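You operate a simulated robot arm through the tools that you are given. There is no shell and no other tool.

You are at the controls of a simulated robot arm. One attempt, no reset.

Task
Bring pump B's water jacket to 4.5 bar, half a bar over at most, and shut it in.
Fine: use the tester; open the inlet valve, shut it after; vent the hose at the release valve, shut that too, and leave the hose plugged in.

It is judged by the outcome, as a careful person would: the job done as asked, and still so three seconds after it is handed in. It fails if anything else is knocked over, pushed out of place, dropped, spilled or broken.

Robot
A 6-joint arm with a two-finger gripper, fixed in place. Base frame: the origin is at the foot of the arm, x ahead of it, y to its left, z up. Units: cm, rad, N and s.
It reaches about 129.8 cm from its shoulder. Its first joint turns from -2.601 to 2.601 rad. Payload 1.57 kg.
The tool frame sits at the grasp point between the pads (the TCP): z along the fingers, y along the line on which they close. The tips reach 2.1 cm beyond it. Largest opening 7 cm; the body of the gripper starts 5 cm behind the TCP.
Orientation is told as [roll, pitch, yaw] about the base's x, y, z axes, in that order, counted from this pose: with the fingers straight down and closing along the base's y, the tool's x points along the base's -x, its y along +y and its z along -z.

Tools
- The arm moves only by the tool move_arm. Its argument "series" is a list of rows, each a list of 7 numbers: the finger opening in cm, from 0 to 7, then the shift along the tool's x, y, z in units of 25 mm (1.0 is 25 mm), then the turn, a rotation vector about the tool's x, y, z in units of 6 degrees (1.0 is 6 degrees). In form: [[gripper, tx, ty, tz, rx, ry, rz], ...]. A call has 1 to 20 rows; each row shifts and turns the commanded pose from where the row before left it, along the tool's axes as they then stand. A call with a number of a shift or a turn outside -1 to 1 is refused whole. A row lasts 0.2 s, in which the tool goes at most 5 cm and 0.15 rad; a call with a longer step from one row to the next is refused whole, and so is a gripper value outside its range. A pose out of reach is approached as far as the arm can. The call stops where the force on the tool passes 90 N (or 10 N more than at its start, if that is more) or the arm is blocked; 0.2 s more then pass. The fingers move at their own pace and stop on an object; they squeeze with about 30 N. The grip force told is the motor's: it shows also when the fingers shut on nothing. Time passes only in rows, and 0.2 s behind the last, so rows that do not move let the fingers close. It gives the time, the measured TCP pose, the force on the tool (base axes), the opening and the grip force at its end, in the units of the frame above (readings bear some noise), with the torque about the TCP (base axes, N m) and any sound that the robot's microphone picked up.
- Cameras (640 x 400 px; columns grow to the right, rows downward): "scene" is fixed at [4.73, -64.79, 120.06]; the picture's right is [-0.59, -0.81, 0.00], its down [0.56, -0.41, -0.72] and it looks along [0.58, -0.42, 0.70] (base axes); focal length 214 px, centre (320, 200). "wrist" rides on the gripper at [7.9, 0.4, -8.1] in the tool frame; the picture's right is [-0.05, 1.00, 0.00], its down [-0.67, -0.04, -0.75] and it looks along [-0.74, -0.04, 0.67] (tool axes); focal length 256 px, centre (320, 200). There is no depth. A picture from a camera that has moved, and an enlarged one, comes with that camera's place and axes in the base frame and with its lens. The place of the scene camera against the robot may be out by one fixed shift of up to 1.2 cm in any direction.
- grab_frame(camera): a new picture of that camera. It takes no simulated time.
- move_column(by): slides the trunk up (or, below 0, down) by that many cm; the arm rides with it, the base frame stays. It gives what a move gives, with no picture.
- close_up(camera, box): a new picture of the part [left, top, right, bottom] of that camera's present view, enlarged. It takes no simulated time.
- finish_job(): hands the job in; it is judged then, once.

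Nothing tells you positions but the pictures and the camera data. Unless the task says otherwise, let go and move clear before handing in.

The tools are called as a command line: name --pt "numbers of a row" for each row, then --argument value for the rest, lists and objects as JSON in quotes. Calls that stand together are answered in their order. move_arm: Moves the arm, as the interface text tells. Its arguments: {"type":"object","properties":{"series":{"type":"array","items":{"type":"array","items":{"type":"number"}}}},"required":["series"]} The other tools are called the same way: move_column (by) slides the trunk up or down; grab_frame (camera) takes a picture; close_up (camera, box) takes an enlarged picture of a part of a camera's view; finish_job () hands the job in.

At the start:

```text
clock: 0.0
position: [1.04, -54.62, 103.26]
tool_rot: [0.001, 0.001, -0.002]
ft_force: [-0.2, 0.4, 0.3]
torque: [0.0, 0.03, 0.04]
width: 6.98
finger_force: 0.1
trunk travel left (down, up): [-71.3, 25.7]
```

scene: 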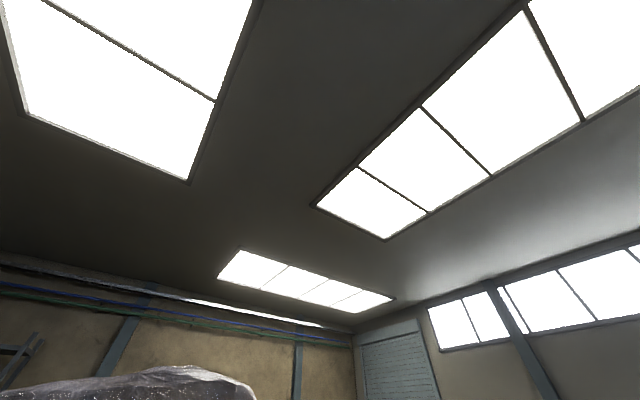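
wrist: 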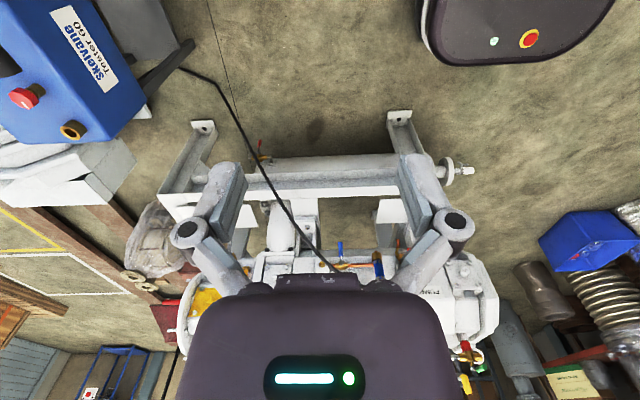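

The scene camera looks at the ceiling, so I will rely on the wrist camera, which is mounted upside down. A blue tester is at the upper left of its view and the pump bench is in the middle. I'll look closer before moving.

grab_frame --camera "wrist"

close_up --camera "wrist" --box '[0, 0, 240, 150]'

close_up --camera "wrist" --box '[120, 200, 360, 350]'

close_up --camera "wrist" --box '[320, 200, 560, 350]'

close_up --camera "wrist" --box '[400, 250, 640, 400]'

close_up --camera "wrist" --box '[0, 250, 240, 400]'

```text
taken
camera wrist: at [-6.84, -54.12, 111.39], right [0.05, 1.0, 0.0], down [0.67, -0.04, 0.75], along [0.74, -0.04, -0.67], focal length 256 px, centre (320, 200)
```

wrist: 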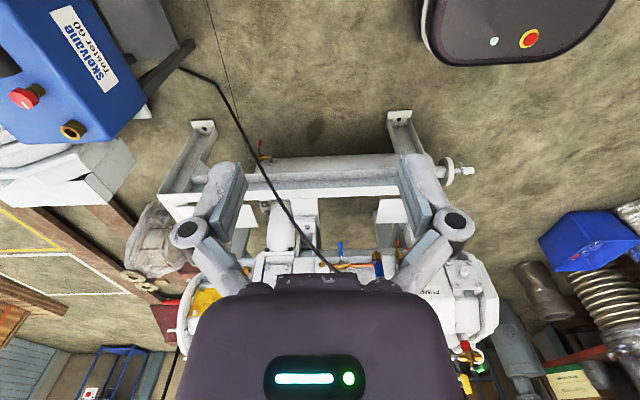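

```text
2.67 times, centred on (120, 75) of wrist
camera zoom: at [-6.84, -54.12, 111.39], right [0.05, 1.0, 0.0], down [0.67, -0.04, 0.75], along [0.74, -0.04, -0.67], focal length 683 px, centre (853, 533)
```

zoom: 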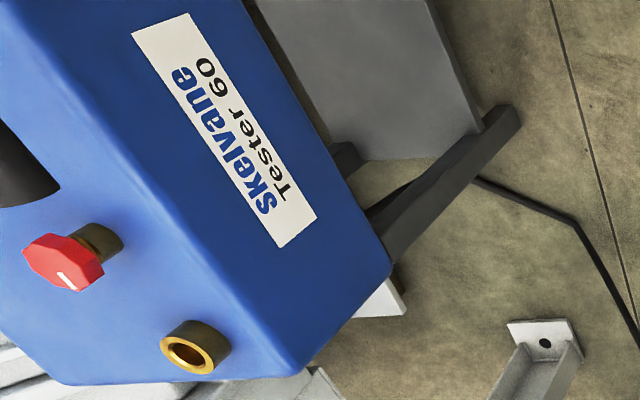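

```text
2.67 times, centred on (240, 275) of wrist
camera zoom: at [-6.84, -54.12, 111.39], right [0.05, 1.0, 0.0], down [0.67, -0.04, 0.75], along [0.74, -0.04, -0.67], focal length 683 px, centre (533, 0)
```

zoom: 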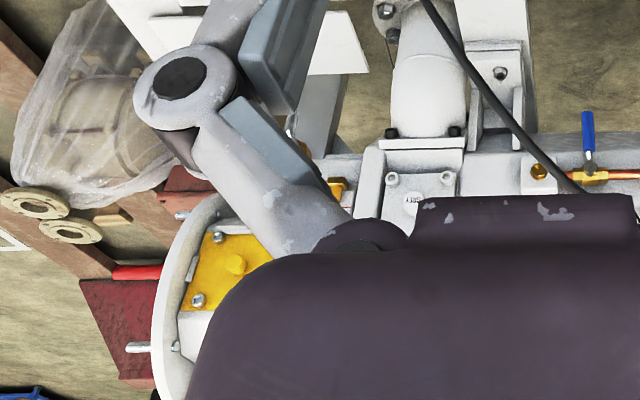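

```text
2.67 times, centred on (440, 275) of wrist
camera zoom: at [-6.84, -54.12, 111.39], right [0.05, 1.0, 0.0], down [0.67, -0.04, 0.75], along [0.74, -0.04, -0.67], focal length 683 px, centre (0, 0)
```

zoom: 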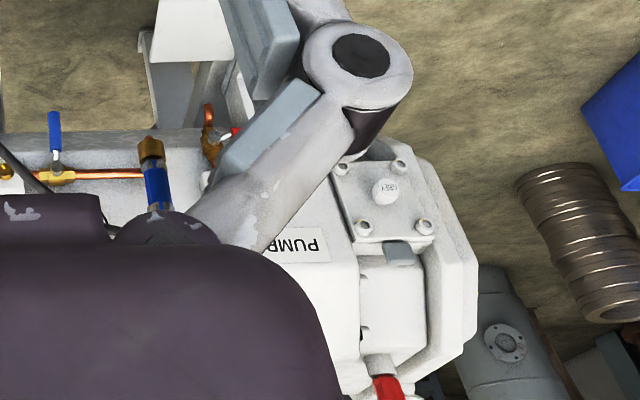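

```text
2.67 times, centred on (520, 325) of wrist
camera zoom: at [-6.84, -54.12, 111.39], right [0.05, 1.0, 0.0], down [0.67, -0.04, 0.75], along [0.74, -0.04, -0.67], focal length 683 px, centre (-213, -133)
```

zoom: 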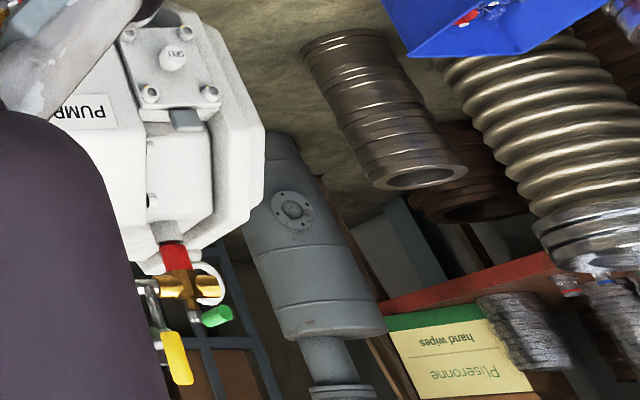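

```text
2.67 times, centred on (120, 325) of wrist
camera zoom: at [-6.84, -54.12, 111.39], right [0.05, 1.0, 0.0], down [0.67, -0.04, 0.75], along [0.74, -0.04, -0.67], focal length 683 px, centre (853, -133)
```

zoom: 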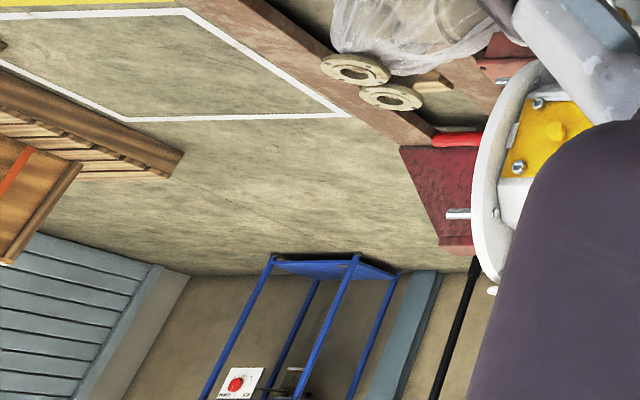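

The dark body with the lit bar is the gripper itself. Past the fingers I see the pump with blue-handled and yellow-handled valves, and the tester stands to the robot's right. I'll turn the wrist toward the tester for a better view.

move_arm --pt "7 0 0 0 0 0 1" --pt "7 0 0 0 0 0 1" --pt "7 0 0 0 0 0 1" --pt "7 0 0 0 0 0 1" --pt "7 0 0 0 0 0 1" --pt "7 0 0 0 0 0 1" --pt "7 0 0 0 0 0 1" --pt "7 0 0 0 0 0 1" --pt "7 0 0 0 0 0 1" --pt "7 0 0 0 0 0 1"

grab_frame --camera "wrist"

grab_frame --camera "scene"

```text
clock: 2.2
position: [1.13, -54.6, 103.22]
tool_rot: [0.001, 0.001, -1.05]
ft_force: [0.1, -0.2, -0.2]
torque: [0.0, 0.0, 0.01]
width: 6.99
finger_force: 0.1
trunk travel left (down, up): [-71.3, 25.7]
```

```text
taken
camera wrist: at [-2.57, -47.45, 111.39], right [0.89, 0.45, 0.0], down [0.3, -0.6, 0.74], along [0.34, -0.67, -0.67], focal length 256 px, centre (320, 200)
```

wrist: 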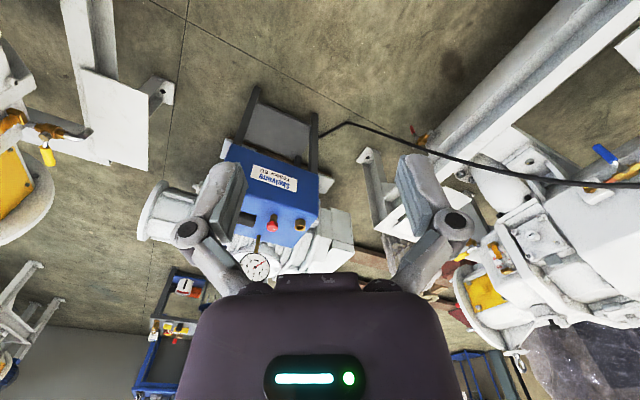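

```text
taken
```

scene: 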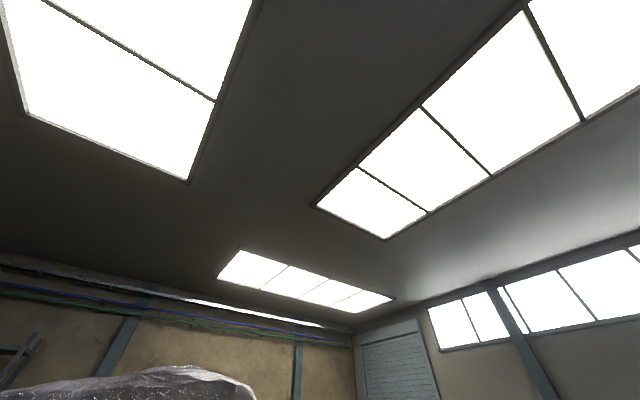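

The tester on its trolley shows a gauge, a red knob and a brass port. There is a pump to the right of this view and another to the left, so I'll read the labels.

close_up --camera "wrist" --box '[200, 130, 360, 290]'

close_up --camera "wrist" --box '[0, 60, 200, 260]'

close_up --camera "wrist" --box '[440, 120, 640, 320]'

close_up --camera "wrist" --box '[130, 260, 230, 400]'

```text
2.50 times, centred on (280, 210) of wrist
camera zoom: at [-2.57, -47.45, 111.39], right [0.89, 0.45, 0.0], down [0.3, -0.6, 0.74], along [0.34, -0.67, -0.67], focal length 640 px, centre (420, 175)
```

zoom: 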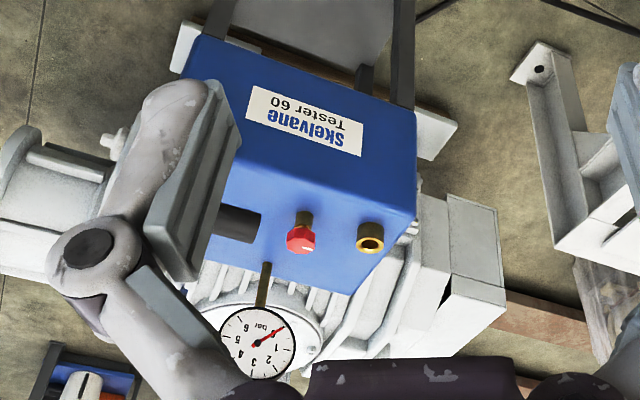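

```text
2.00 times, centred on (100, 160) of wrist
camera zoom: at [-2.57, -47.45, 111.39], right [0.89, 0.45, 0.0], down [0.3, -0.6, 0.74], along [0.34, -0.67, -0.67], focal length 512 px, centre (760, 280)
```

zoom: 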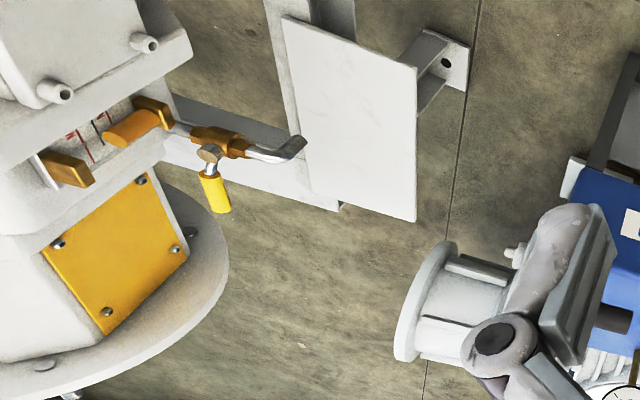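

```text
2.00 times, centred on (540, 220) of wrist
camera zoom: at [-2.57, -47.45, 111.39], right [0.89, 0.45, 0.0], down [0.3, -0.6, 0.74], along [0.34, -0.67, -0.67], focal length 512 px, centre (-120, 160)
```

zoom: 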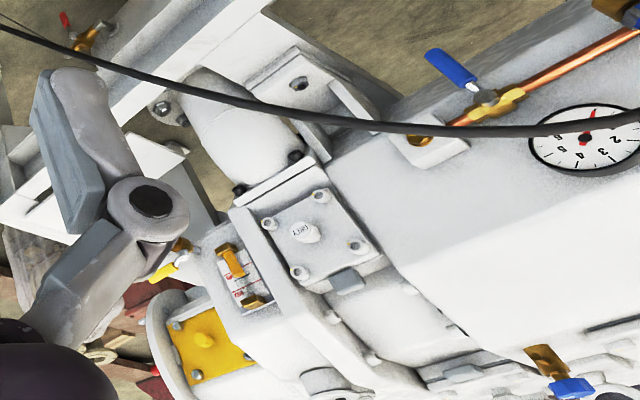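

```text
2.86 times, centred on (180, 330) of wrist
camera zoom: at [-2.57, -47.45, 111.39], right [0.89, 0.45, 0.0], down [0.3, -0.6, 0.74], along [0.34, -0.67, -0.67], focal length 731 px, centre (720, -171)
```

zoom: 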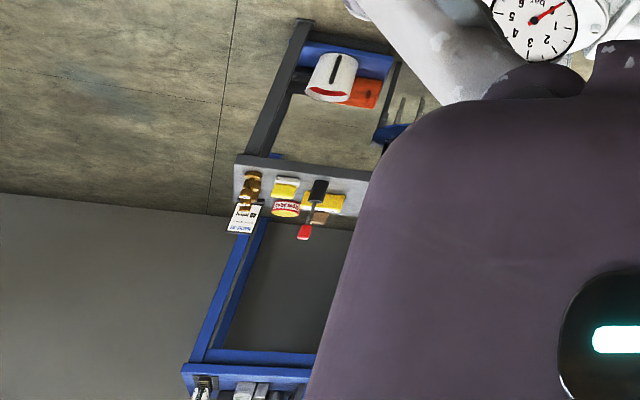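

There are several valves, gauges and a black hose. I'll raise the trunk for a wider view and turn to look at the pump from different angles.

move_column --by 25

grab_frame --camera "wrist"

move_arm --pt "7 0 0 0 0 0 -1" --pt "7 0 0 0 0 0 -1" --pt "7 0 0 0 0 0 -1" --pt "7 0 0 0 0 0 -1" --pt "7 0 0 0 0 0 -1" --pt "7 0 0 0 0 0 -1" --pt "7 0 0 0 0 0 -1" --pt "7 0 0 0 0 0 -1"

grab_frame --camera "wrist"

```text
clock: 4.8
position: [1.08, -54.69, 128.17]
tool_rot: [0.001, 0.0, -1.049]
ft_force: [0.0, 0.6, 0.7]
torque: [-0.04, 0.02, -0.04]
width: 7.0
finger_force: 0.0
trunk travel left (down, up): [-96.3, 0.7]
```

```text
taken
camera wrist: at [-2.59, -47.46, 136.39], right [0.89, 0.45, 0.0], down [0.3, -0.59, 0.74], along [0.34, -0.66, -0.67], focal length 256 px, centre (320, 200)
```

wrist: 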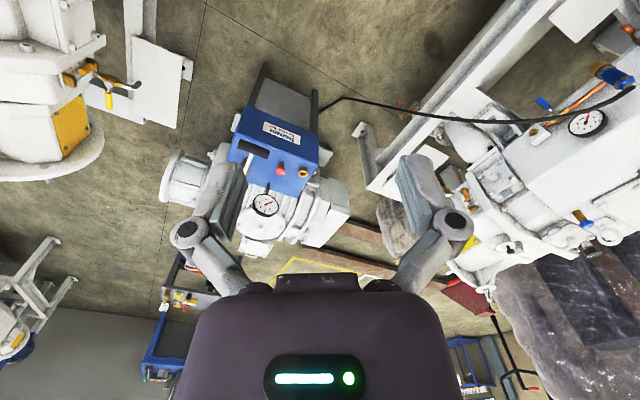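

```text
clock: 6.6
position: [1.14, -54.57, 128.22]
tool_rot: [0.0, 0.002, -0.207]
ft_force: [-0.1, -0.4, 0.1]
torque: [0.01, 0.01, 0.0]
width: 7.0
finger_force: 0.0
trunk travel left (down, up): [-96.3, 0.7]
```

```text
taken
camera wrist: at [-6.69, -52.48, 136.39], right [0.26, 0.97, 0.0], down [0.64, -0.17, 0.74], along [0.72, -0.19, -0.67], focal length 256 px, centre (320, 200)
```

wrist: 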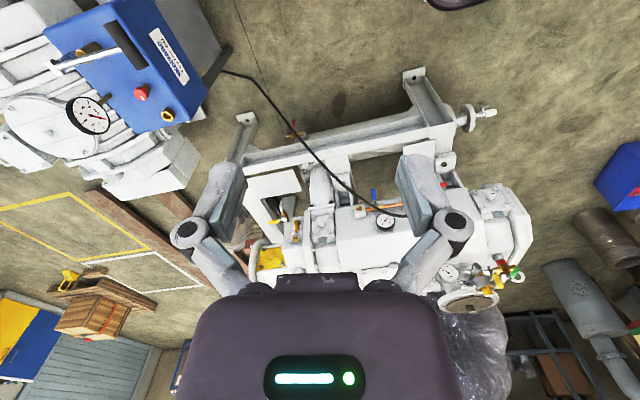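

The hose runs from the tester to the pump assembly. I'll move forward at this height to look at the pump's controls more squarely.

move_arm --pt "7 -1 0 0 0 0 0" --pt "7 -1 0 0 0 0 0" --pt "7 -1 0 0 0 0 0" --pt "7 -1 0 0 0 0 0" --pt "7 -1 0 0 0 0 0" --pt "7 -1 0 0 0 0 0" --pt "7 -1 0 0 0 0 0" --pt "7 -1 0 0 0 0 0" --pt "7 -1 0 0 0 0 0" --pt "7 -1 0 0 0 0 0"

grab_frame --camera "wrist"

```text
clock: 8.8
position: [25.44, -59.83, 128.06]
tool_rot: [0.001, 0.0, -0.211]
ft_force: [0.1, -0.6, 0.4]
torque: [0.0, 0.0, -0.02]
width: 7.03
finger_force: 0.0
trunk travel left (down, up): [-96.3, 0.7]
```

```text
taken
camera wrist: at [17.77, -57.75, 136.38], right [0.26, 0.97, 0.0], down [0.64, -0.17, 0.74], along [0.72, -0.19, -0.67], focal length 256 px, centre (320, 200)
```

wrist: 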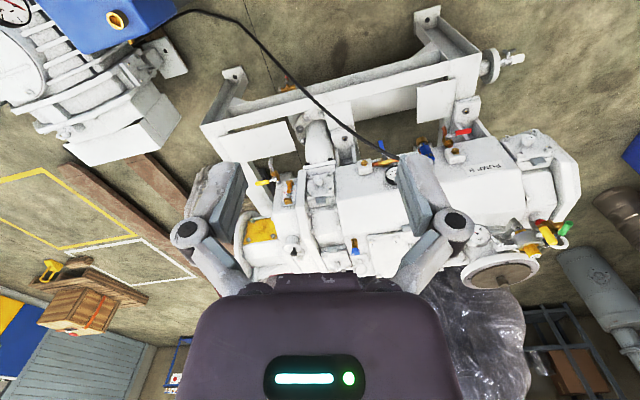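

close_up --camera "wrist" --box '[340, 110, 500, 210]'

close_up --camera "wrist" --box '[440, 110, 600, 290]'

close_up --camera "wrist" --box '[230, 110, 410, 290]'

close_up --camera "wrist" --box '[0, 0, 320, 200]'

```text
4.00 times, centred on (420, 160) of wrist
camera zoom: at [17.77, -57.75, 136.38], right [0.26, 0.97, 0.0], down [0.64, -0.17, 0.74], along [0.72, -0.19, -0.67], focal length 1024 px, centre (-80, 360)
```

zoom: 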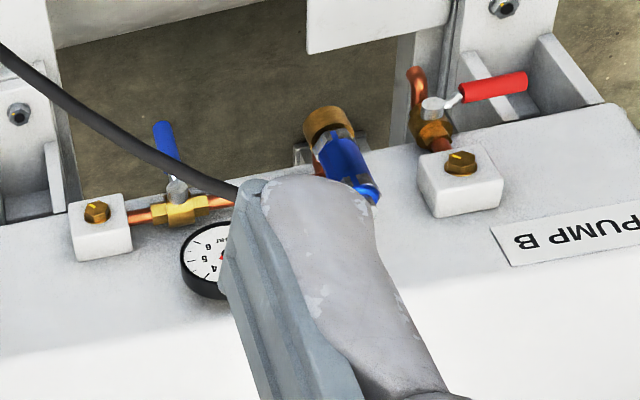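

```text
2.22 times, centred on (520, 200) of wrist
camera zoom: at [17.77, -57.75, 136.38], right [0.26, 0.97, 0.0], down [0.64, -0.17, 0.74], along [0.72, -0.19, -0.67], focal length 569 px, centre (-124, 200)
```

zoom: 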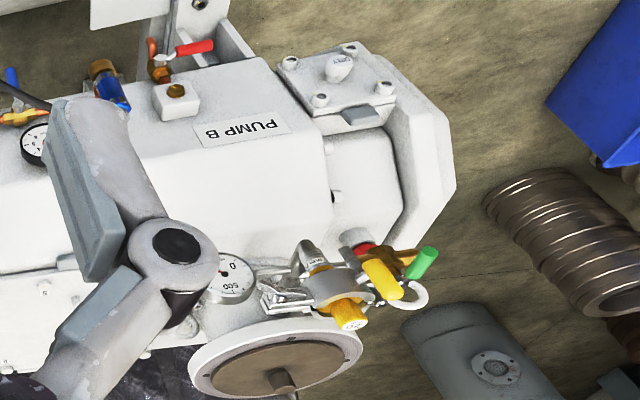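

```text
2.22 times, centred on (320, 200) of wrist
camera zoom: at [17.77, -57.75, 136.38], right [0.26, 0.97, 0.0], down [0.64, -0.17, 0.74], along [0.72, -0.19, -0.67], focal length 569 px, centre (320, 200)
```

zoom: 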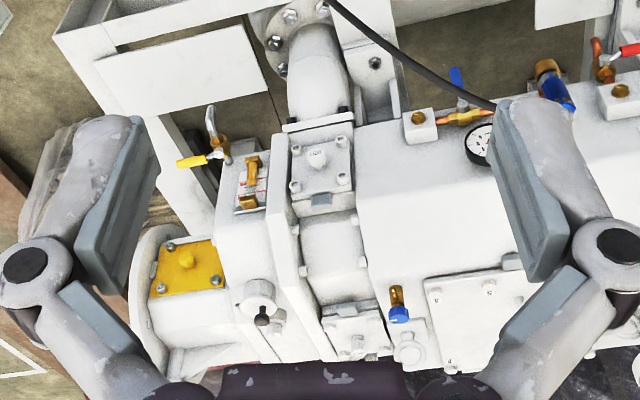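

```text
2.00 times, centred on (160, 100) of wrist
camera zoom: at [17.77, -57.75, 136.38], right [0.26, 0.97, 0.0], down [0.64, -0.17, 0.74], along [0.72, -0.19, -0.67], focal length 512 px, centre (640, 400)
```

zoom: 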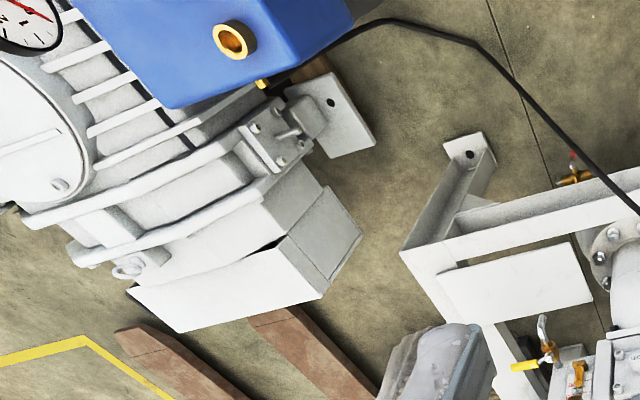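

Pump B's jacket block has a gauge, a blue lever, a blue-and-brass fitting where the hose seems to arrive, and a red lever. I'll shift left so the fingers stop hiding it.

move_arm --pt "7 0 1 0 0 0 0" --pt "7 0 1 0 0 0 0" --pt "7 0 1 0 0 0 0" --pt "7 0 1 0 0 0 0" --pt "7 0 1 0 0 0 0" --pt "7 0 1 0 0 0 0" --pt "7 0 1 0 0 0 0" --pt "7 0 1 0 0 0 0" --pt "7 0 1 0 0 0 0" --pt "7 0 1 0 0 0 0"

grab_frame --camera "wrist"

close_up --camera "wrist" --box '[240, 100, 400, 200]'

close_up --camera "wrist" --box '[240, 170, 400, 270]'

```text
clock: 11.0
position: [33.44, -39.56, 128.21]
tool_rot: [0.002, 0.003, -0.209]
ft_force: [0.8, -1.1, -0.2]
torque: [0.01, 0.02, 0.0]
width: 6.99
finger_force: 0.1
out of reach, approached as far as the arm can: row 2, 7, 8, 9, 10
trunk travel left (down, up): [-96.3, 0.7]
```

```text
taken
camera wrist: at [25.74, -37.45, 136.41], right [0.26, 0.97, 0.0], down [0.65, -0.17, 0.74], along [0.72, -0.19, -0.67], focal length 256 px, centre (320, 200)
```

wrist: 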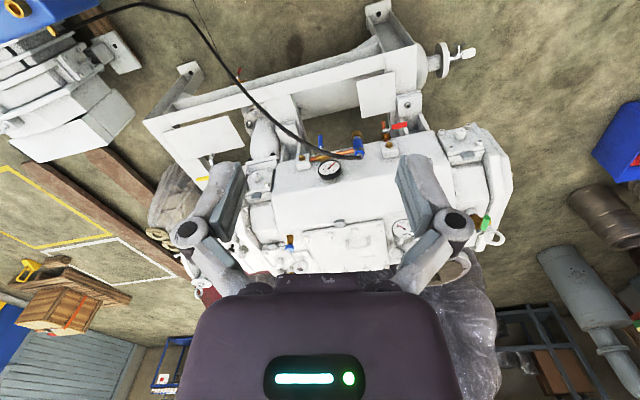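

```text
4.00 times, centred on (320, 150) of wrist
camera zoom: at [25.74, -37.45, 136.41], right [0.26, 0.97, 0.0], down [0.65, -0.17, 0.74], along [0.72, -0.19, -0.67], focal length 1024 px, centre (320, 400)
```

zoom: 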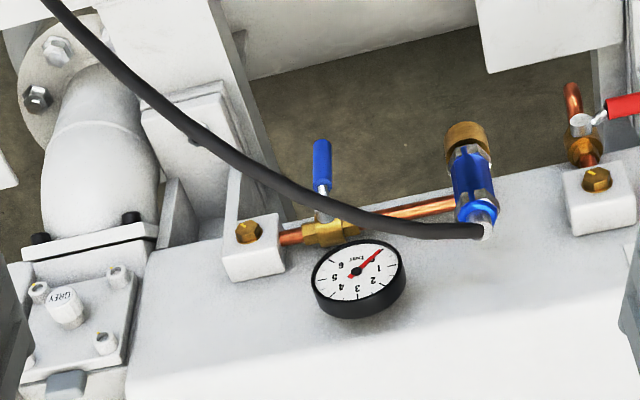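

```text
4.00 times, centred on (320, 220) of wrist
camera zoom: at [25.74, -37.45, 136.41], right [0.26, 0.97, 0.0], down [0.65, -0.17, 0.74], along [0.72, -0.19, -0.67], focal length 1024 px, centre (320, 120)
```

zoom: 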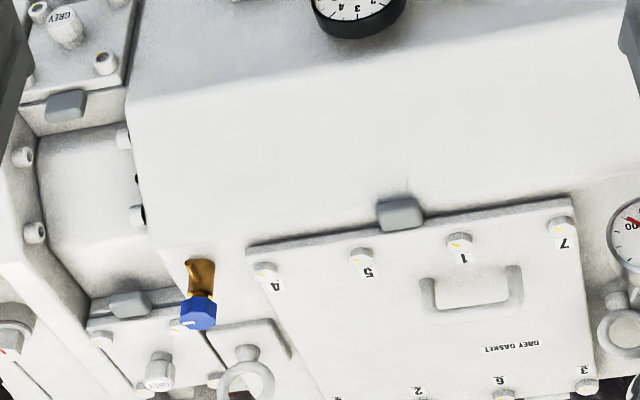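

The hose plugs into the blue coupling beside the blue-lever valve, which looks closed because the lever is across the pipe. The jacket gauge reads about 0. Next I'll look at the tester's controls up close.

move_arm --pt "7 0.35 -1 0 0 0 0" --pt "7 0.35 -1 0.3 0 0 0" --pt "7 0.35 -1 0.5 0 0 0" --pt "7 0.35 -1 0.5 0 0 0" --pt "7 0.35 -1 0.5 0 0 0" --pt "7 0.35 -1 0.5 0 0 0" --pt "7 0.35 -1 0.5 0 0 0" --pt "7 0.35 -1 0.5 0 0 0" --pt "7 0.35 -1 0.5 0 0 0" --pt "7 0.35 -1 0.5 0 0 0" --pt "7 0.35 -1 0.5 0 0 0" --pt "7 0.35 -1 0.5 0 0 0" --pt "7 0.35 -1 0.5 0 0 0" --pt "7 0.35 -1 0.5 0 0 0" --pt "7 0.35 -1 0.5 0 0 0"

move_arm --pt "7 0 0 0 0 0 1" --pt "7 0 0 0 0 0 1" --pt "7 0 0 0 0 0 1" --pt "7 0 0 0 0 0 1" --pt "7 0 0 0 0 0 1" --pt "7 0 0 0 0 0 1" --pt "7 0 0 0 0 0 1" --pt "7 0 0 0 0 0 1" --pt "7 0 0 0 0 0 1" --pt "7 0 0 0 0 0 1" --pt "7 0 0 0 0 0 1" --pt "7 0 0 0 0 0 1" --pt "7 0 0 0 0 0 1"

grab_frame --camera "wrist"

```text
clock: 14.2
position: [12.88, -73.76, 128.18]
tool_rot: [0.0, 0.0, -0.209]
ft_force: [0.5, 0.4, -0.7]
torque: [0.0, -0.02, 0.0]
width: 7.02
finger_force: 0.0
out of reach, approached as far as the arm can: row 2, 3, 4, 5, 6, 7, 8, 9, 10, 11, 12, 13, 14, 15
trunk travel left (down, up): [-96.3, 0.7]
```

```text
clock: 17.0
position: [12.84, -73.57, 128.14]
tool_rot: [0.001, 0.0, -1.573]
ft_force: [-0.1, 0.2, 1.0]
torque: [0.0, -0.01, 0.0]
width: 7.0
finger_force: 0.2
out of reach, approached as far as the arm can: row 7
trunk travel left (down, up): [-96.3, 0.7]
```

```text
taken
camera wrist: at [13.23, -65.58, 136.39], right [1.0, -0.06, 0.0], down [-0.04, -0.67, 0.74], along [-0.04, -0.74, -0.67], focal length 256 px, centre (320, 200)
```

wrist: 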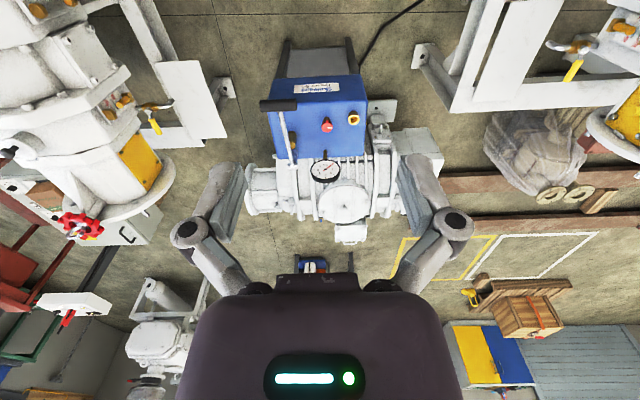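

The arm refused to go lower by itself here, so I'll use the trunk to come down nearer the tester.

move_column --by -20

grab_frame --camera "wrist"

close_up --camera "wrist" --box '[220, 40, 420, 240]'

```text
clock: 19.1
position: [12.82, -73.56, 108.14]
tool_rot: [0.0, -0.002, -1.571]
ft_force: [0.5, 0.3, 0.9]
torque: [0.02, -0.01, 0.02]
width: 6.99
finger_force: 0.1
trunk travel left (down, up): [-76.3, 20.7]
```

```text
taken
camera wrist: at [13.22, -65.58, 116.4], right [1.0, -0.05, 0.0], down [-0.04, -0.67, 0.74], along [-0.04, -0.74, -0.67], focal length 256 px, centre (320, 200)
```

wrist: 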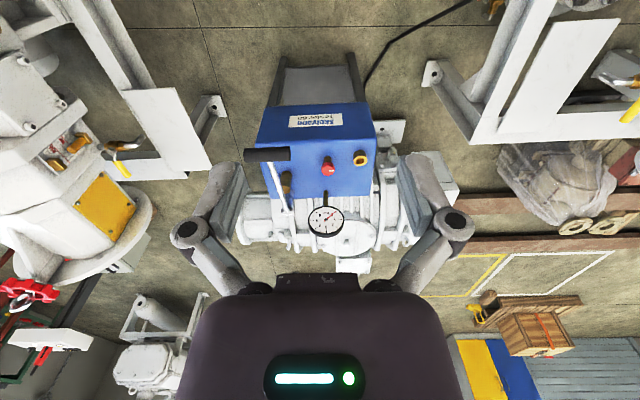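

```text
2.00 times, centred on (320, 140) of wrist
camera zoom: at [13.22, -65.58, 116.4], right [1.0, -0.05, 0.0], down [-0.04, -0.67, 0.74], along [-0.04, -0.74, -0.67], focal length 512 px, centre (320, 320)
```

zoom: 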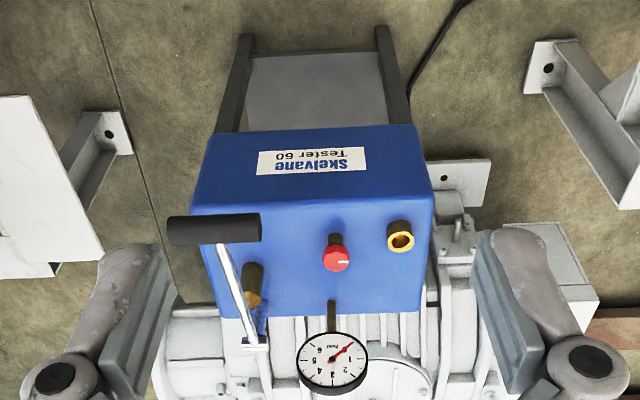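

The tester's top carries a T-handle pump lever, the red release knob, a brass filler port and a gauge at about 0. The lever grip seems to be near (1, -96, 76). I'll test the arm's vertical motion here.

move_arm --pt "7 0 0 0.5 0 0 0" --pt "7 0 0 0.5 0 0 0" --pt "7 0 0 0.5 0 0 0" --pt "7 0 0 0.5 0 0 0"

move_arm --pt "7 0 0 -0.5 0 0 0" --pt "7 0 0 -0.5 0 0 0" --pt "7 0 0 -0.5 0 0 0" --pt "7 0 0 -0.5 0 0 0"

```text
clock: 20.1
position: [12.79, -73.58, 108.17]
tool_rot: [-0.001, 0.0, -1.572]
ft_force: [0.4, -0.3, -0.6]
torque: [0.01, -0.01, -0.03]
width: 7.01
finger_force: 0.0
out of reach, approached as far as the arm can: row 1, 2, 3, 4
trunk travel left (down, up): [-76.3, 20.7]
```

```text
clock: 21.1
position: [12.86, -73.53, 108.19]
tool_rot: [-0.002, 0.001, -1.572]
ft_force: [-0.2, -0.1, 0.2]
torque: [-0.01, -0.02, 0.0]
width: 6.97
finger_force: 0.0
out of reach, approached as far as the arm can: row 1, 2, 3, 4
trunk travel left (down, up): [-76.3, 20.7]
```

It looks as if the arm's links move horizontally and height comes only from the trunk. I'll test a small tilt to see how the wrist behaves.

move_arm --pt "7 0 0 0 1 0 0" --pt "7 0 0 0 1 0 0"

move_arm --pt "7 0 0 0 -1 0 0" --pt "7 0 0 0 -1 0 0" --pt "7 0 0 0 0 1 0" --pt "7 0 0 0 0 1 0"

```text
clock: 21.8
position: [12.86, -73.52, 108.61]
tool_rot: [-0.21, -0.001, -1.57]
ft_force: [0.6, -0.3, -0.3]
torque: [0.01, 0.03, 0.03]
width: 7.0
finger_force: 0.0
out of reach, approached as far as the arm can: row 2
trunk travel left (down, up): [-76.3, 20.7]
```

```text
clock: 22.8
position: [12.82, -73.58, 108.69]
tool_rot: [0.001, 0.211, -1.571]
ft_force: [0.0, 0.3, -0.7]
torque: [-0.04, -0.01, 0.01]
width: 6.99
finger_force: 0.1
out of reach, approached as far as the arm can: row 1
trunk travel left (down, up): [-76.3, 20.7]
```

Orientation is honoured and the height follows the tilt. I'll use tilted views to measure the tester from several angles.

grab_frame --camera "wrist"

close_up --camera "wrist" --box '[220, 40, 420, 240]'

```text
taken
camera wrist: at [13.23, -67.45, 118.27], right [1.0, -0.05, -0.01], down [-0.04, -0.81, 0.59], along [-0.04, -0.59, -0.81], focal length 256 px, centre (320, 200)
```

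wrist: 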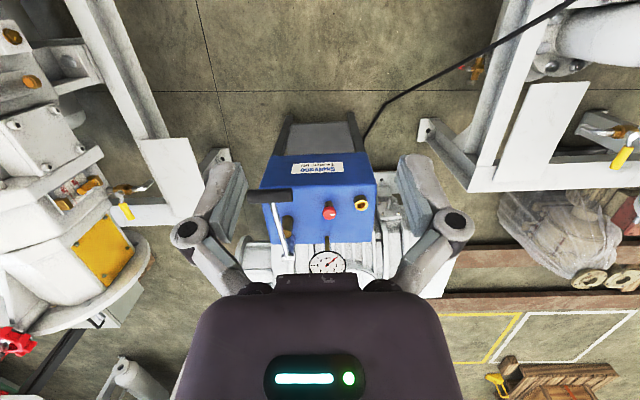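

```text
2.00 times, centred on (320, 140) of wrist
camera zoom: at [13.23, -67.45, 118.27], right [1.0, -0.05, -0.01], down [-0.04, -0.81, 0.59], along [-0.04, -0.59, -0.81], focal length 512 px, centre (320, 320)
```

zoom: 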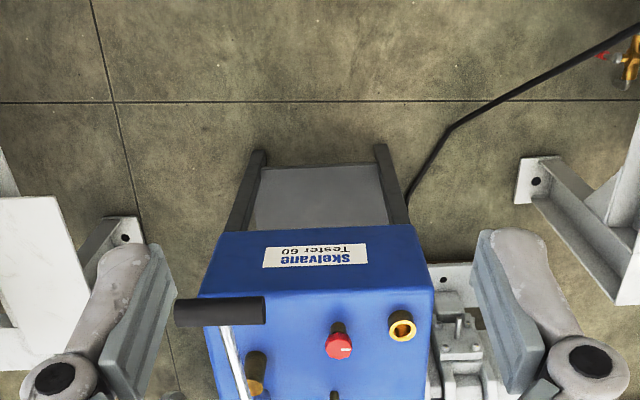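

I'll tilt the camera toward horizontal and come down so I can see the tester in profile and measure heights.

move_arm --pt "7 0 0 0 0 -1 0" --pt "7 0 0 0 0 -1 0" --pt "7 0 0 0 0 -1 0" --pt "7 0 0 0 0 -1 0" --pt "7 0 0 0 0 -1 0" --pt "7 0 0 0 0 -1 0" --pt "7 0 0 0 0 -1 0"

grab_frame --camera "wrist"

move_column --by -15

grab_frame --camera "wrist"

close_up --camera "wrist" --box '[220, 140, 420, 280]'

```text
clock: 24.4
position: [12.88, -73.46, 110.61]
tool_rot: [-0.002, -0.526, -1.571]
ft_force: [-0.3, -0.1, -0.2]
torque: [0.02, 0.01, 0.0]
width: 7.01
finger_force: 0.0
out of reach, approached as far as the arm can: row 5, 6, 7
trunk travel left (down, up): [-76.3, 20.7]
```

```text
taken
camera wrist: at [13.21, -62.55, 113.84], right [1.0, -0.05, 0.03], down [-0.04, -0.2, 0.98], along [-0.04, -0.98, -0.2], focal length 256 px, centre (320, 200)
```

wrist: 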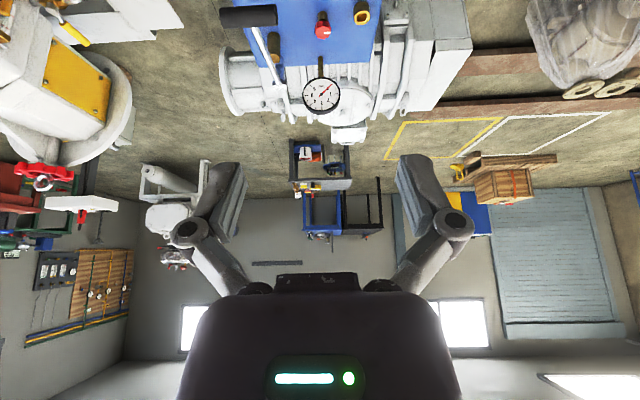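

```text
clock: 26.1
position: [12.82, -73.59, 95.67]
tool_rot: [0.0, -0.524, -1.57]
ft_force: [0.6, -0.4, 0.0]
torque: [0.0, 0.01, -0.01]
width: 6.98
finger_force: 0.1
trunk travel left (down, up): [-61.3, 35.7]
```

```text
taken
camera wrist: at [13.22, -62.58, 98.84], right [1.0, -0.05, 0.03], down [-0.04, -0.21, 0.98], along [-0.04, -0.98, -0.21], focal length 256 px, centre (320, 200)
```

wrist: 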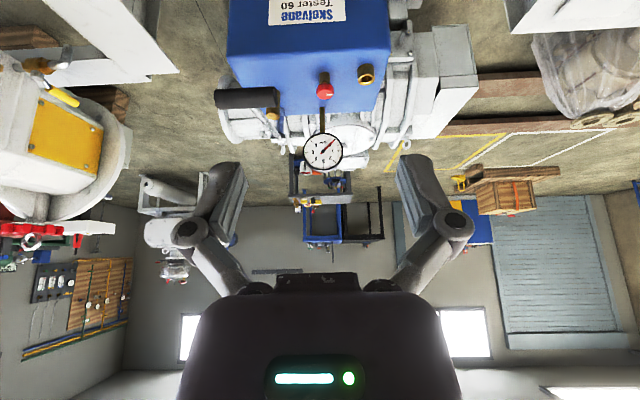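

```text
2.86 times, centred on (320, 210) of wrist
camera zoom: at [13.22, -62.58, 98.84], right [1.0, -0.05, 0.03], down [-0.04, -0.21, 0.98], along [-0.04, -0.98, -0.21], focal length 731 px, centre (320, 171)
```

zoom: 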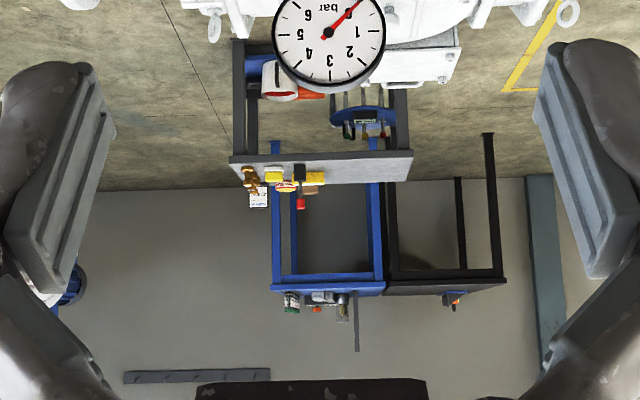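

close_up --camera "wrist" --box '[200, 50, 420, 180]'

move_column --by -12

grab_frame --camera "wrist"

close_up --camera "wrist" --box '[200, 80, 420, 210]'

```text
2.91 times, centred on (310, 115) of wrist
camera zoom: at [13.22, -62.58, 98.84], right [1.0, -0.05, 0.03], down [-0.04, -0.21, 0.98], along [-0.04, -0.98, -0.21], focal length 745 px, centre (349, 447)
```

zoom: 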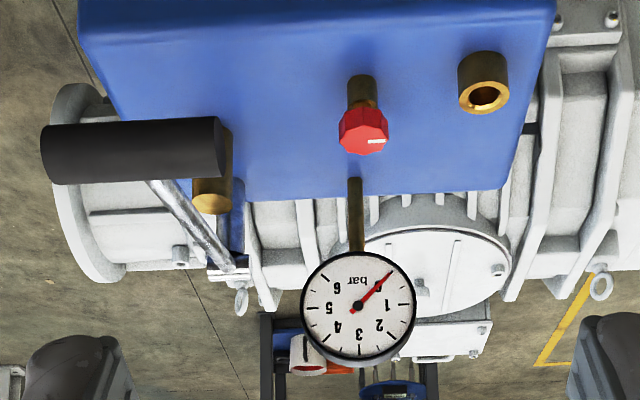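

```text
clock: 27.6
position: [12.9, -73.67, 83.67]
tool_rot: [-0.002, -0.523, -1.571]
ft_force: [-0.6, -0.1, 0.3]
torque: [0.02, 0.03, 0.01]
width: 6.97
finger_force: 0.0
trunk travel left (down, up): [-49.3, 47.7]
```

```text
taken
camera wrist: at [13.22, -62.58, 86.84], right [1.0, -0.05, 0.03], down [-0.04, -0.21, 0.98], along [-0.04, -0.98, -0.21], focal length 256 px, centre (320, 200)
```

wrist: 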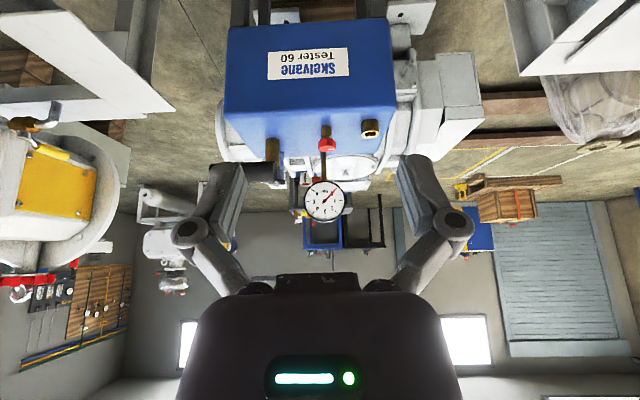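

```text
2.91 times, centred on (310, 145) of wrist
camera zoom: at [13.22, -62.58, 86.84], right [1.0, -0.05, 0.03], down [-0.04, -0.21, 0.98], along [-0.04, -0.98, -0.21], focal length 745 px, centre (349, 360)
```

zoom: 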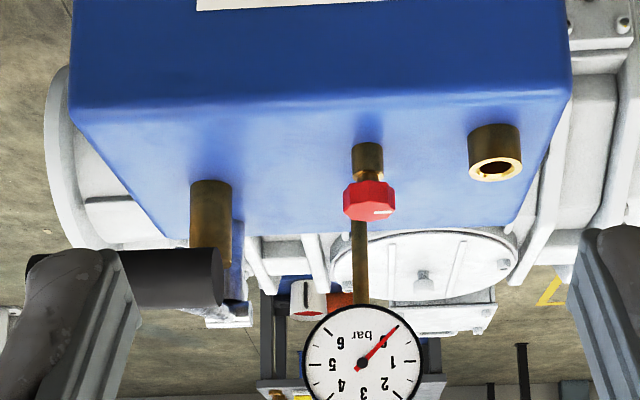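

From two heights I get these positions:
- **Red release knob:** (13, -110, 65.6).
- **T-bar grip:** from about x = -3.5 to 5, at y = -97.4, z = 74.8. It is about 3 cm thick.
- **Lever pivot:** (1, -120, 70.5).

Next I'll inspect pump B's inlet valve, roughly at (75, -50, 62).

move_column --by 25

move_arm --pt "7 0 0 0 0 1 0" --pt "7 0 0 0 0 1 0" --pt "7 0 0 0 0 1 0" --pt "7 0 0 0 0 1 0" --pt "7 0 0 0 0 1 0" --pt "7 0 0 0 0 0 -1" --pt "7 0 0 0 0 0 -1" --pt "7 0 0 0 0 0 -1" --pt "7 0 0 0 0 0 -1" --pt "7 0 0 0 0 0 -1" --pt "7 0 0 0 0 0 -1" --pt "7 0 0 0 0 0 -1" --pt "7 0 0 0 0 0 -1" --pt "7 0 0 0 0 0 -1" --pt "7 0 0 0 0 0 -1" --pt "7 0 0 0 0 0 -1" --pt "7 0 0 0 0 0 -1" --pt "7 0 0 0 0 0 -1" --pt "7 0 0 0 0 0 -1" --pt "7 0 0 0 0 0 -1"

move_arm --pt "7 -1 0.7 0 0 0 0" --pt "7 -1 0.7 0 0 0 0" --pt "7 -1 0.7 0 0 0 0" --pt "7 -1 0.7 0 0 0 0" --pt "7 -1 0.7 0 0 0 0" --pt "7 -1 0.7 0 0 0 0" --pt "7 -1 0.7 0 0 0 0" --pt "7 -1 0.7 0 0 0 0" --pt "7 -1 0.7 0 0 0 0" --pt "7 -1 0.7 0 0 0 0" --pt "7 -1 0.7 0 0 0 0" --pt "7 -1 0.7 0 0 0 0"

grab_frame --camera "wrist"

```text
clock: 30.2
position: [12.94, -73.59, 108.68]
tool_rot: [-0.001, -0.523, -1.568]
ft_force: [-0.1, 0.2, 0.3]
torque: [-0.01, 0.02, -0.02]
width: 7.01
finger_force: 0.0
trunk travel left (down, up): [-74.3, 22.7]
```

```text
clock: 34.4
position: [12.9, -73.61, 106.21]
tool_rot: [0.001, 0.001, 0.002]
ft_force: [-0.1, -0.5, 0.3]
torque: [-0.02, 0.03, -0.01]
width: 7.02
finger_force: 0.1
out of reach, approached as far as the arm can: row 1, 2, 3, 4
trunk travel left (down, up): [-74.3, 22.7]
```

```text
clock: 37.0
position: [43.03, -52.72, 106.12]
tool_rot: [0.0, 0.0, -0.002]
ft_force: [0.4, 0.1, -0.3]
torque: [0.02, 0.04, 0.03]
width: 7.03
finger_force: 0.0
out of reach, approached as far as the arm can: row 4
trunk travel left (down, up): [-74.3, 22.7]
```

```text
taken
camera wrist: at [34.93, -52.1, 114.4], right [0.05, 1.0, 0.0], down [0.67, -0.04, 0.74], along [0.74, -0.04, -0.67], focal length 256 px, centre (320, 200)
```

wrist: 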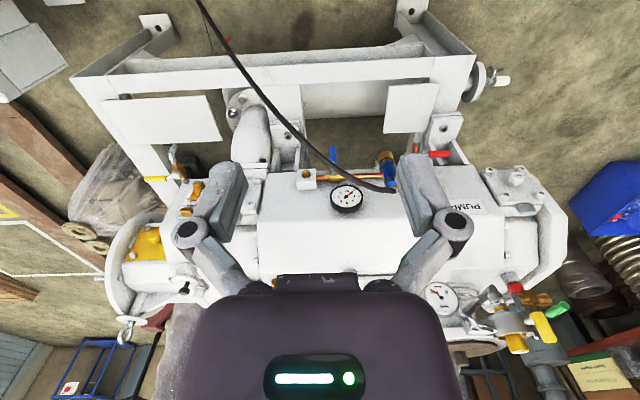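

close_up --camera "wrist" --box '[260, 110, 480, 240]'

move_arm --pt "7 0 1 0 0 0 0" --pt "7 0 1 0 0 0 0" --pt "7 0 1 0 0 0 0"

move_column --by -20

grab_frame --camera "wrist"

close_up --camera "wrist" --box '[210, 90, 430, 230]'

```text
2.91 times, centred on (370, 175) of wrist
camera zoom: at [34.93, -52.1, 114.4], right [0.05, 1.0, 0.0], down [0.67, -0.04, 0.74], along [0.74, -0.04, -0.67], focal length 745 px, centre (174, 273)
```

zoom: 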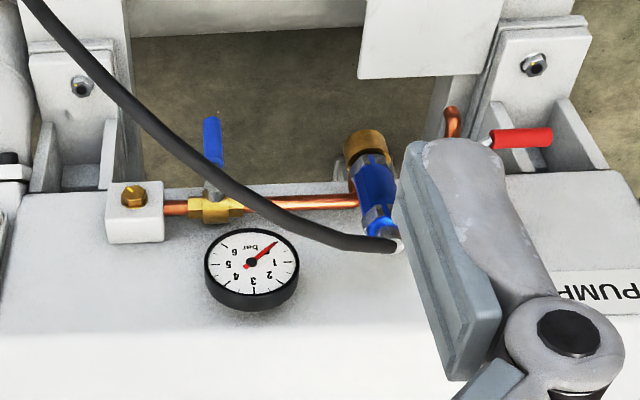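

```text
clock: 37.8
position: [43.08, -44.76, 106.23]
tool_rot: [0.0, 0.002, -0.001]
ft_force: [-1.0, 0.2, 0.0]
torque: [0.04, 0.01, 0.01]
width: 6.98
finger_force: 0.1
trunk travel left (down, up): [-74.3, 22.7]
```

```text
clock: 40.0
position: [42.99, -44.83, 86.17]
tool_rot: [0.0, 0.0, 0.0]
ft_force: [-0.3, 0.2, 0.6]
torque: [0.02, 0.02, 0.0]
width: 7.0
finger_force: 0.1
trunk travel left (down, up): [-54.3, 42.7]
```

```text
taken
camera wrist: at [35.02, -44.41, 94.4], right [0.05, 1.0, 0.0], down [0.67, -0.04, 0.74], along [0.74, -0.04, -0.67], focal length 256 px, centre (320, 200)
```

wrist: 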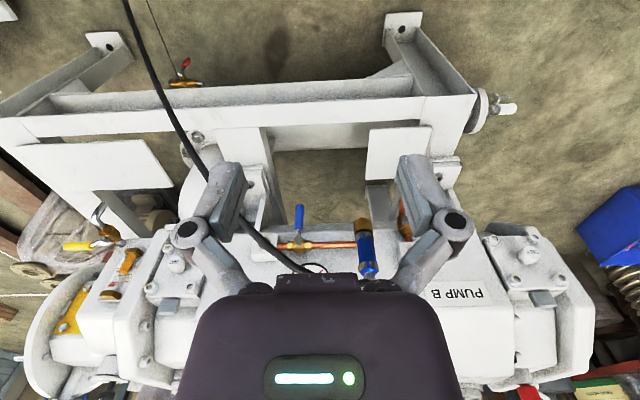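

```text
2.86 times, centred on (320, 160) of wrist
camera zoom: at [35.02, -44.41, 94.4], right [0.05, 1.0, 0.0], down [0.67, -0.04, 0.74], along [0.74, -0.04, -0.67], focal length 731 px, centre (320, 314)
```

zoom: 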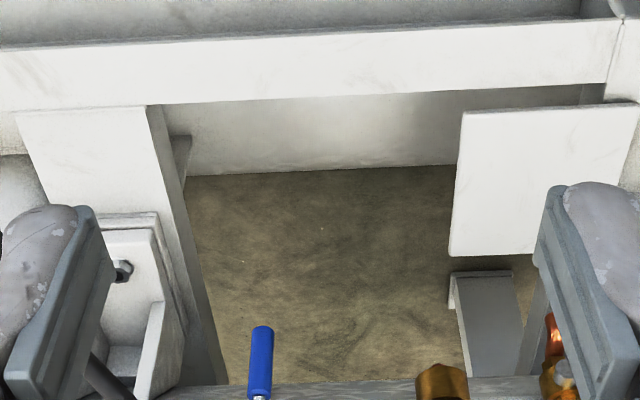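

The valve handle hangs down from a stem that faces the robot. The stem is near (78, -51, 65.5) and the handle tip near (76.3, -51, 58.5), so it swings in the y–z plane. The hose arcs above and to the right of it. I'll tilt the tool toward horizontal and take a closer look.

move_arm --pt "7 0 0 0 0 -1 0" --pt "7 0 0 0 0 -1 0" --pt "7 0 0 0 0 -1 0" --pt "7 0 0 0 0 -1 0" --pt "7 0 0 0 0 -1 0" --pt "7 0 0 0 0 -1 0" --pt "7 0 0 0 0 -1 0"

move_column --by -10

grab_frame --camera "wrist"

close_up --camera "wrist" --box '[240, 70, 400, 170]'

```text
clock: 41.5
position: [43.06, -44.83, 91.0]
tool_rot: [-0.001, -0.734, -0.002]
ft_force: [0.0, -0.6, 0.7]
torque: [0.02, 0.02, 0.01]
width: 7.04
finger_force: 0.0
out of reach, approached as far as the arm can: row 2, 3, 4, 5, 6, 7
trunk travel left (down, up): [-54.3, 42.7]
```

```text
clock: 42.9
position: [43.07, -44.81, 80.96]
tool_rot: [0.0, -0.734, -0.001]
ft_force: [-0.2, 0.1, -0.4]
torque: [0.02, -0.02, 0.0]
width: 7.0
finger_force: 0.1
trunk travel left (down, up): [-44.3, 52.7]
```

```text
taken
camera wrist: at [31.69, -44.36, 81.79], right [0.04, 1.0, 0.04], down [0.0, -0.04, 1.0], along [1.0, -0.04, 0.0], focal length 256 px, centre (320, 200)
```

wrist: 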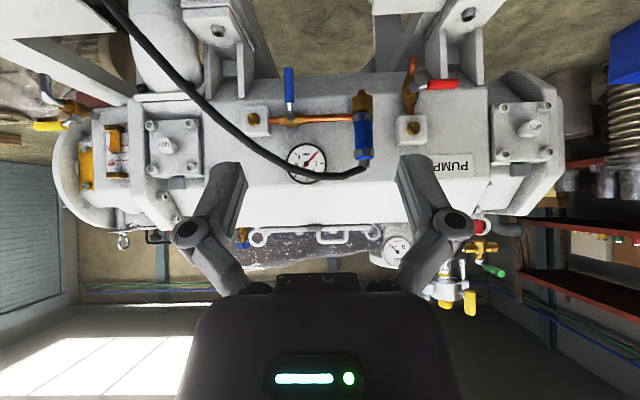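

```text
4.00 times, centred on (320, 120) of wrist
camera zoom: at [31.69, -44.36, 81.79], right [0.04, 1.0, 0.04], down [0.0, -0.04, 1.0], along [1.0, -0.04, 0.0], focal length 1024 px, centre (320, 520)
```

zoom: 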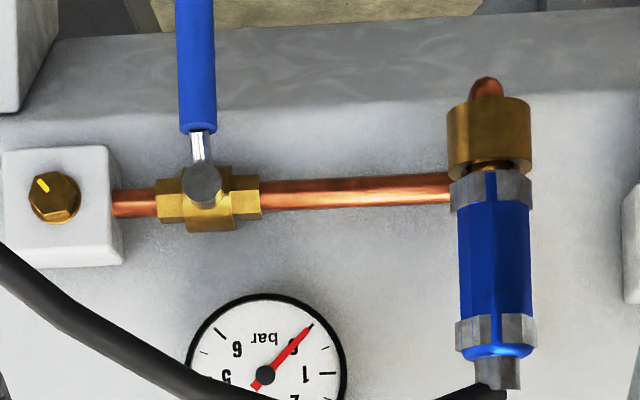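

close_up --camera "wrist" --box '[350, 40, 510, 160]'

close_up --camera "wrist" --box '[20, 60, 260, 260]'

close_up --camera "wrist" --box '[370, 200, 530, 320]'

close_up --camera "wrist" --box '[60, 0, 300, 100]'

```text
3.33 times, centred on (430, 100) of wrist
camera zoom: at [31.69, -44.36, 81.79], right [0.04, 1.0, 0.04], down [0.0, -0.04, 1.0], along [1.0, -0.04, 0.0], focal length 853 px, centre (-47, 533)
```

zoom: 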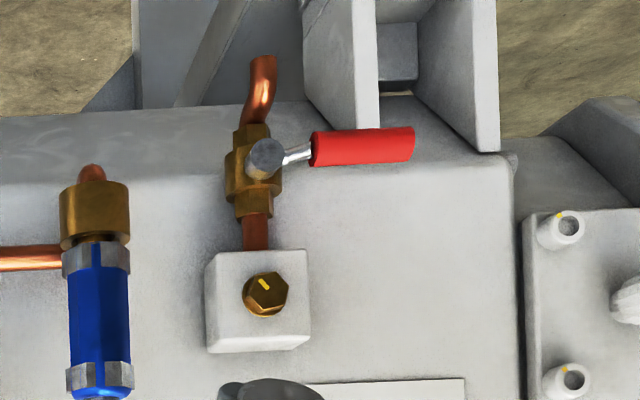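

```text
2.00 times, centred on (140, 160) of wrist
camera zoom: at [31.69, -44.36, 81.79], right [0.04, 1.0, 0.04], down [0.0, -0.04, 1.0], along [1.0, -0.04, 0.0], focal length 512 px, centre (680, 280)
```

zoom: 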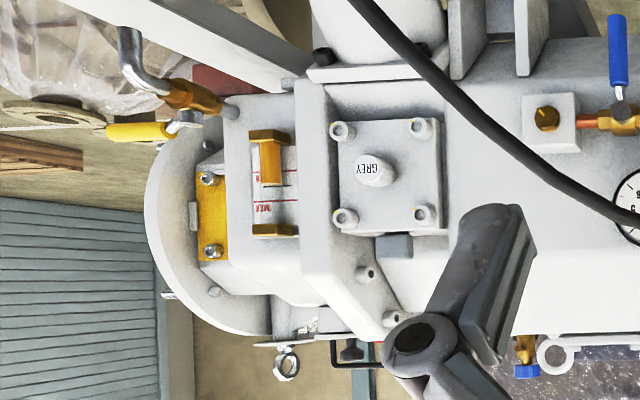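

```text
3.33 times, centred on (450, 260) of wrist
camera zoom: at [31.69, -44.36, 81.79], right [0.04, 1.0, 0.04], down [0.0, -0.04, 1.0], along [1.0, -0.04, 0.0], focal length 853 px, centre (-113, 0)
```

zoom: 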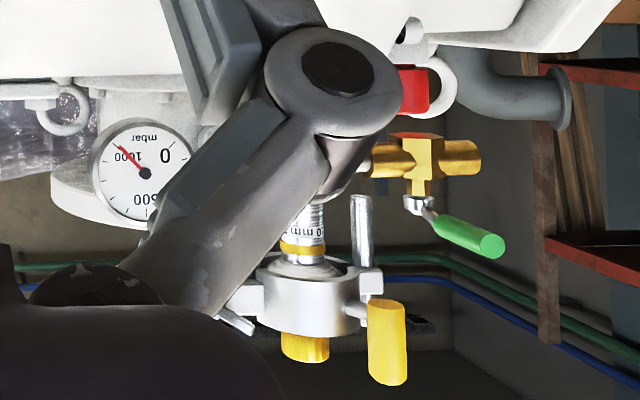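

```text
2.67 times, centred on (180, 50) of wrist
camera zoom: at [31.69, -44.36, 81.79], right [0.04, 1.0, 0.04], down [0.0, -0.04, 1.0], along [1.0, -0.04, 0.0], focal length 683 px, centre (693, 600)
```

zoom: 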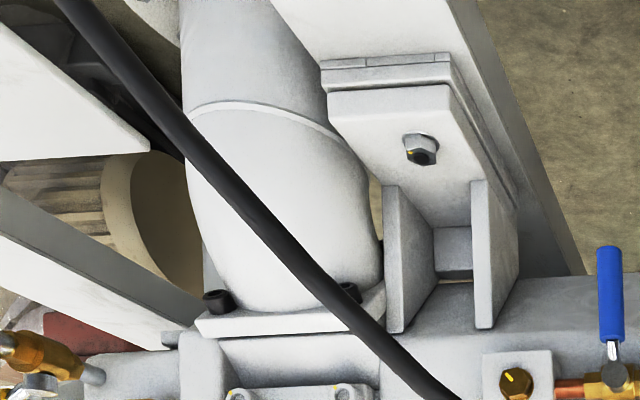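

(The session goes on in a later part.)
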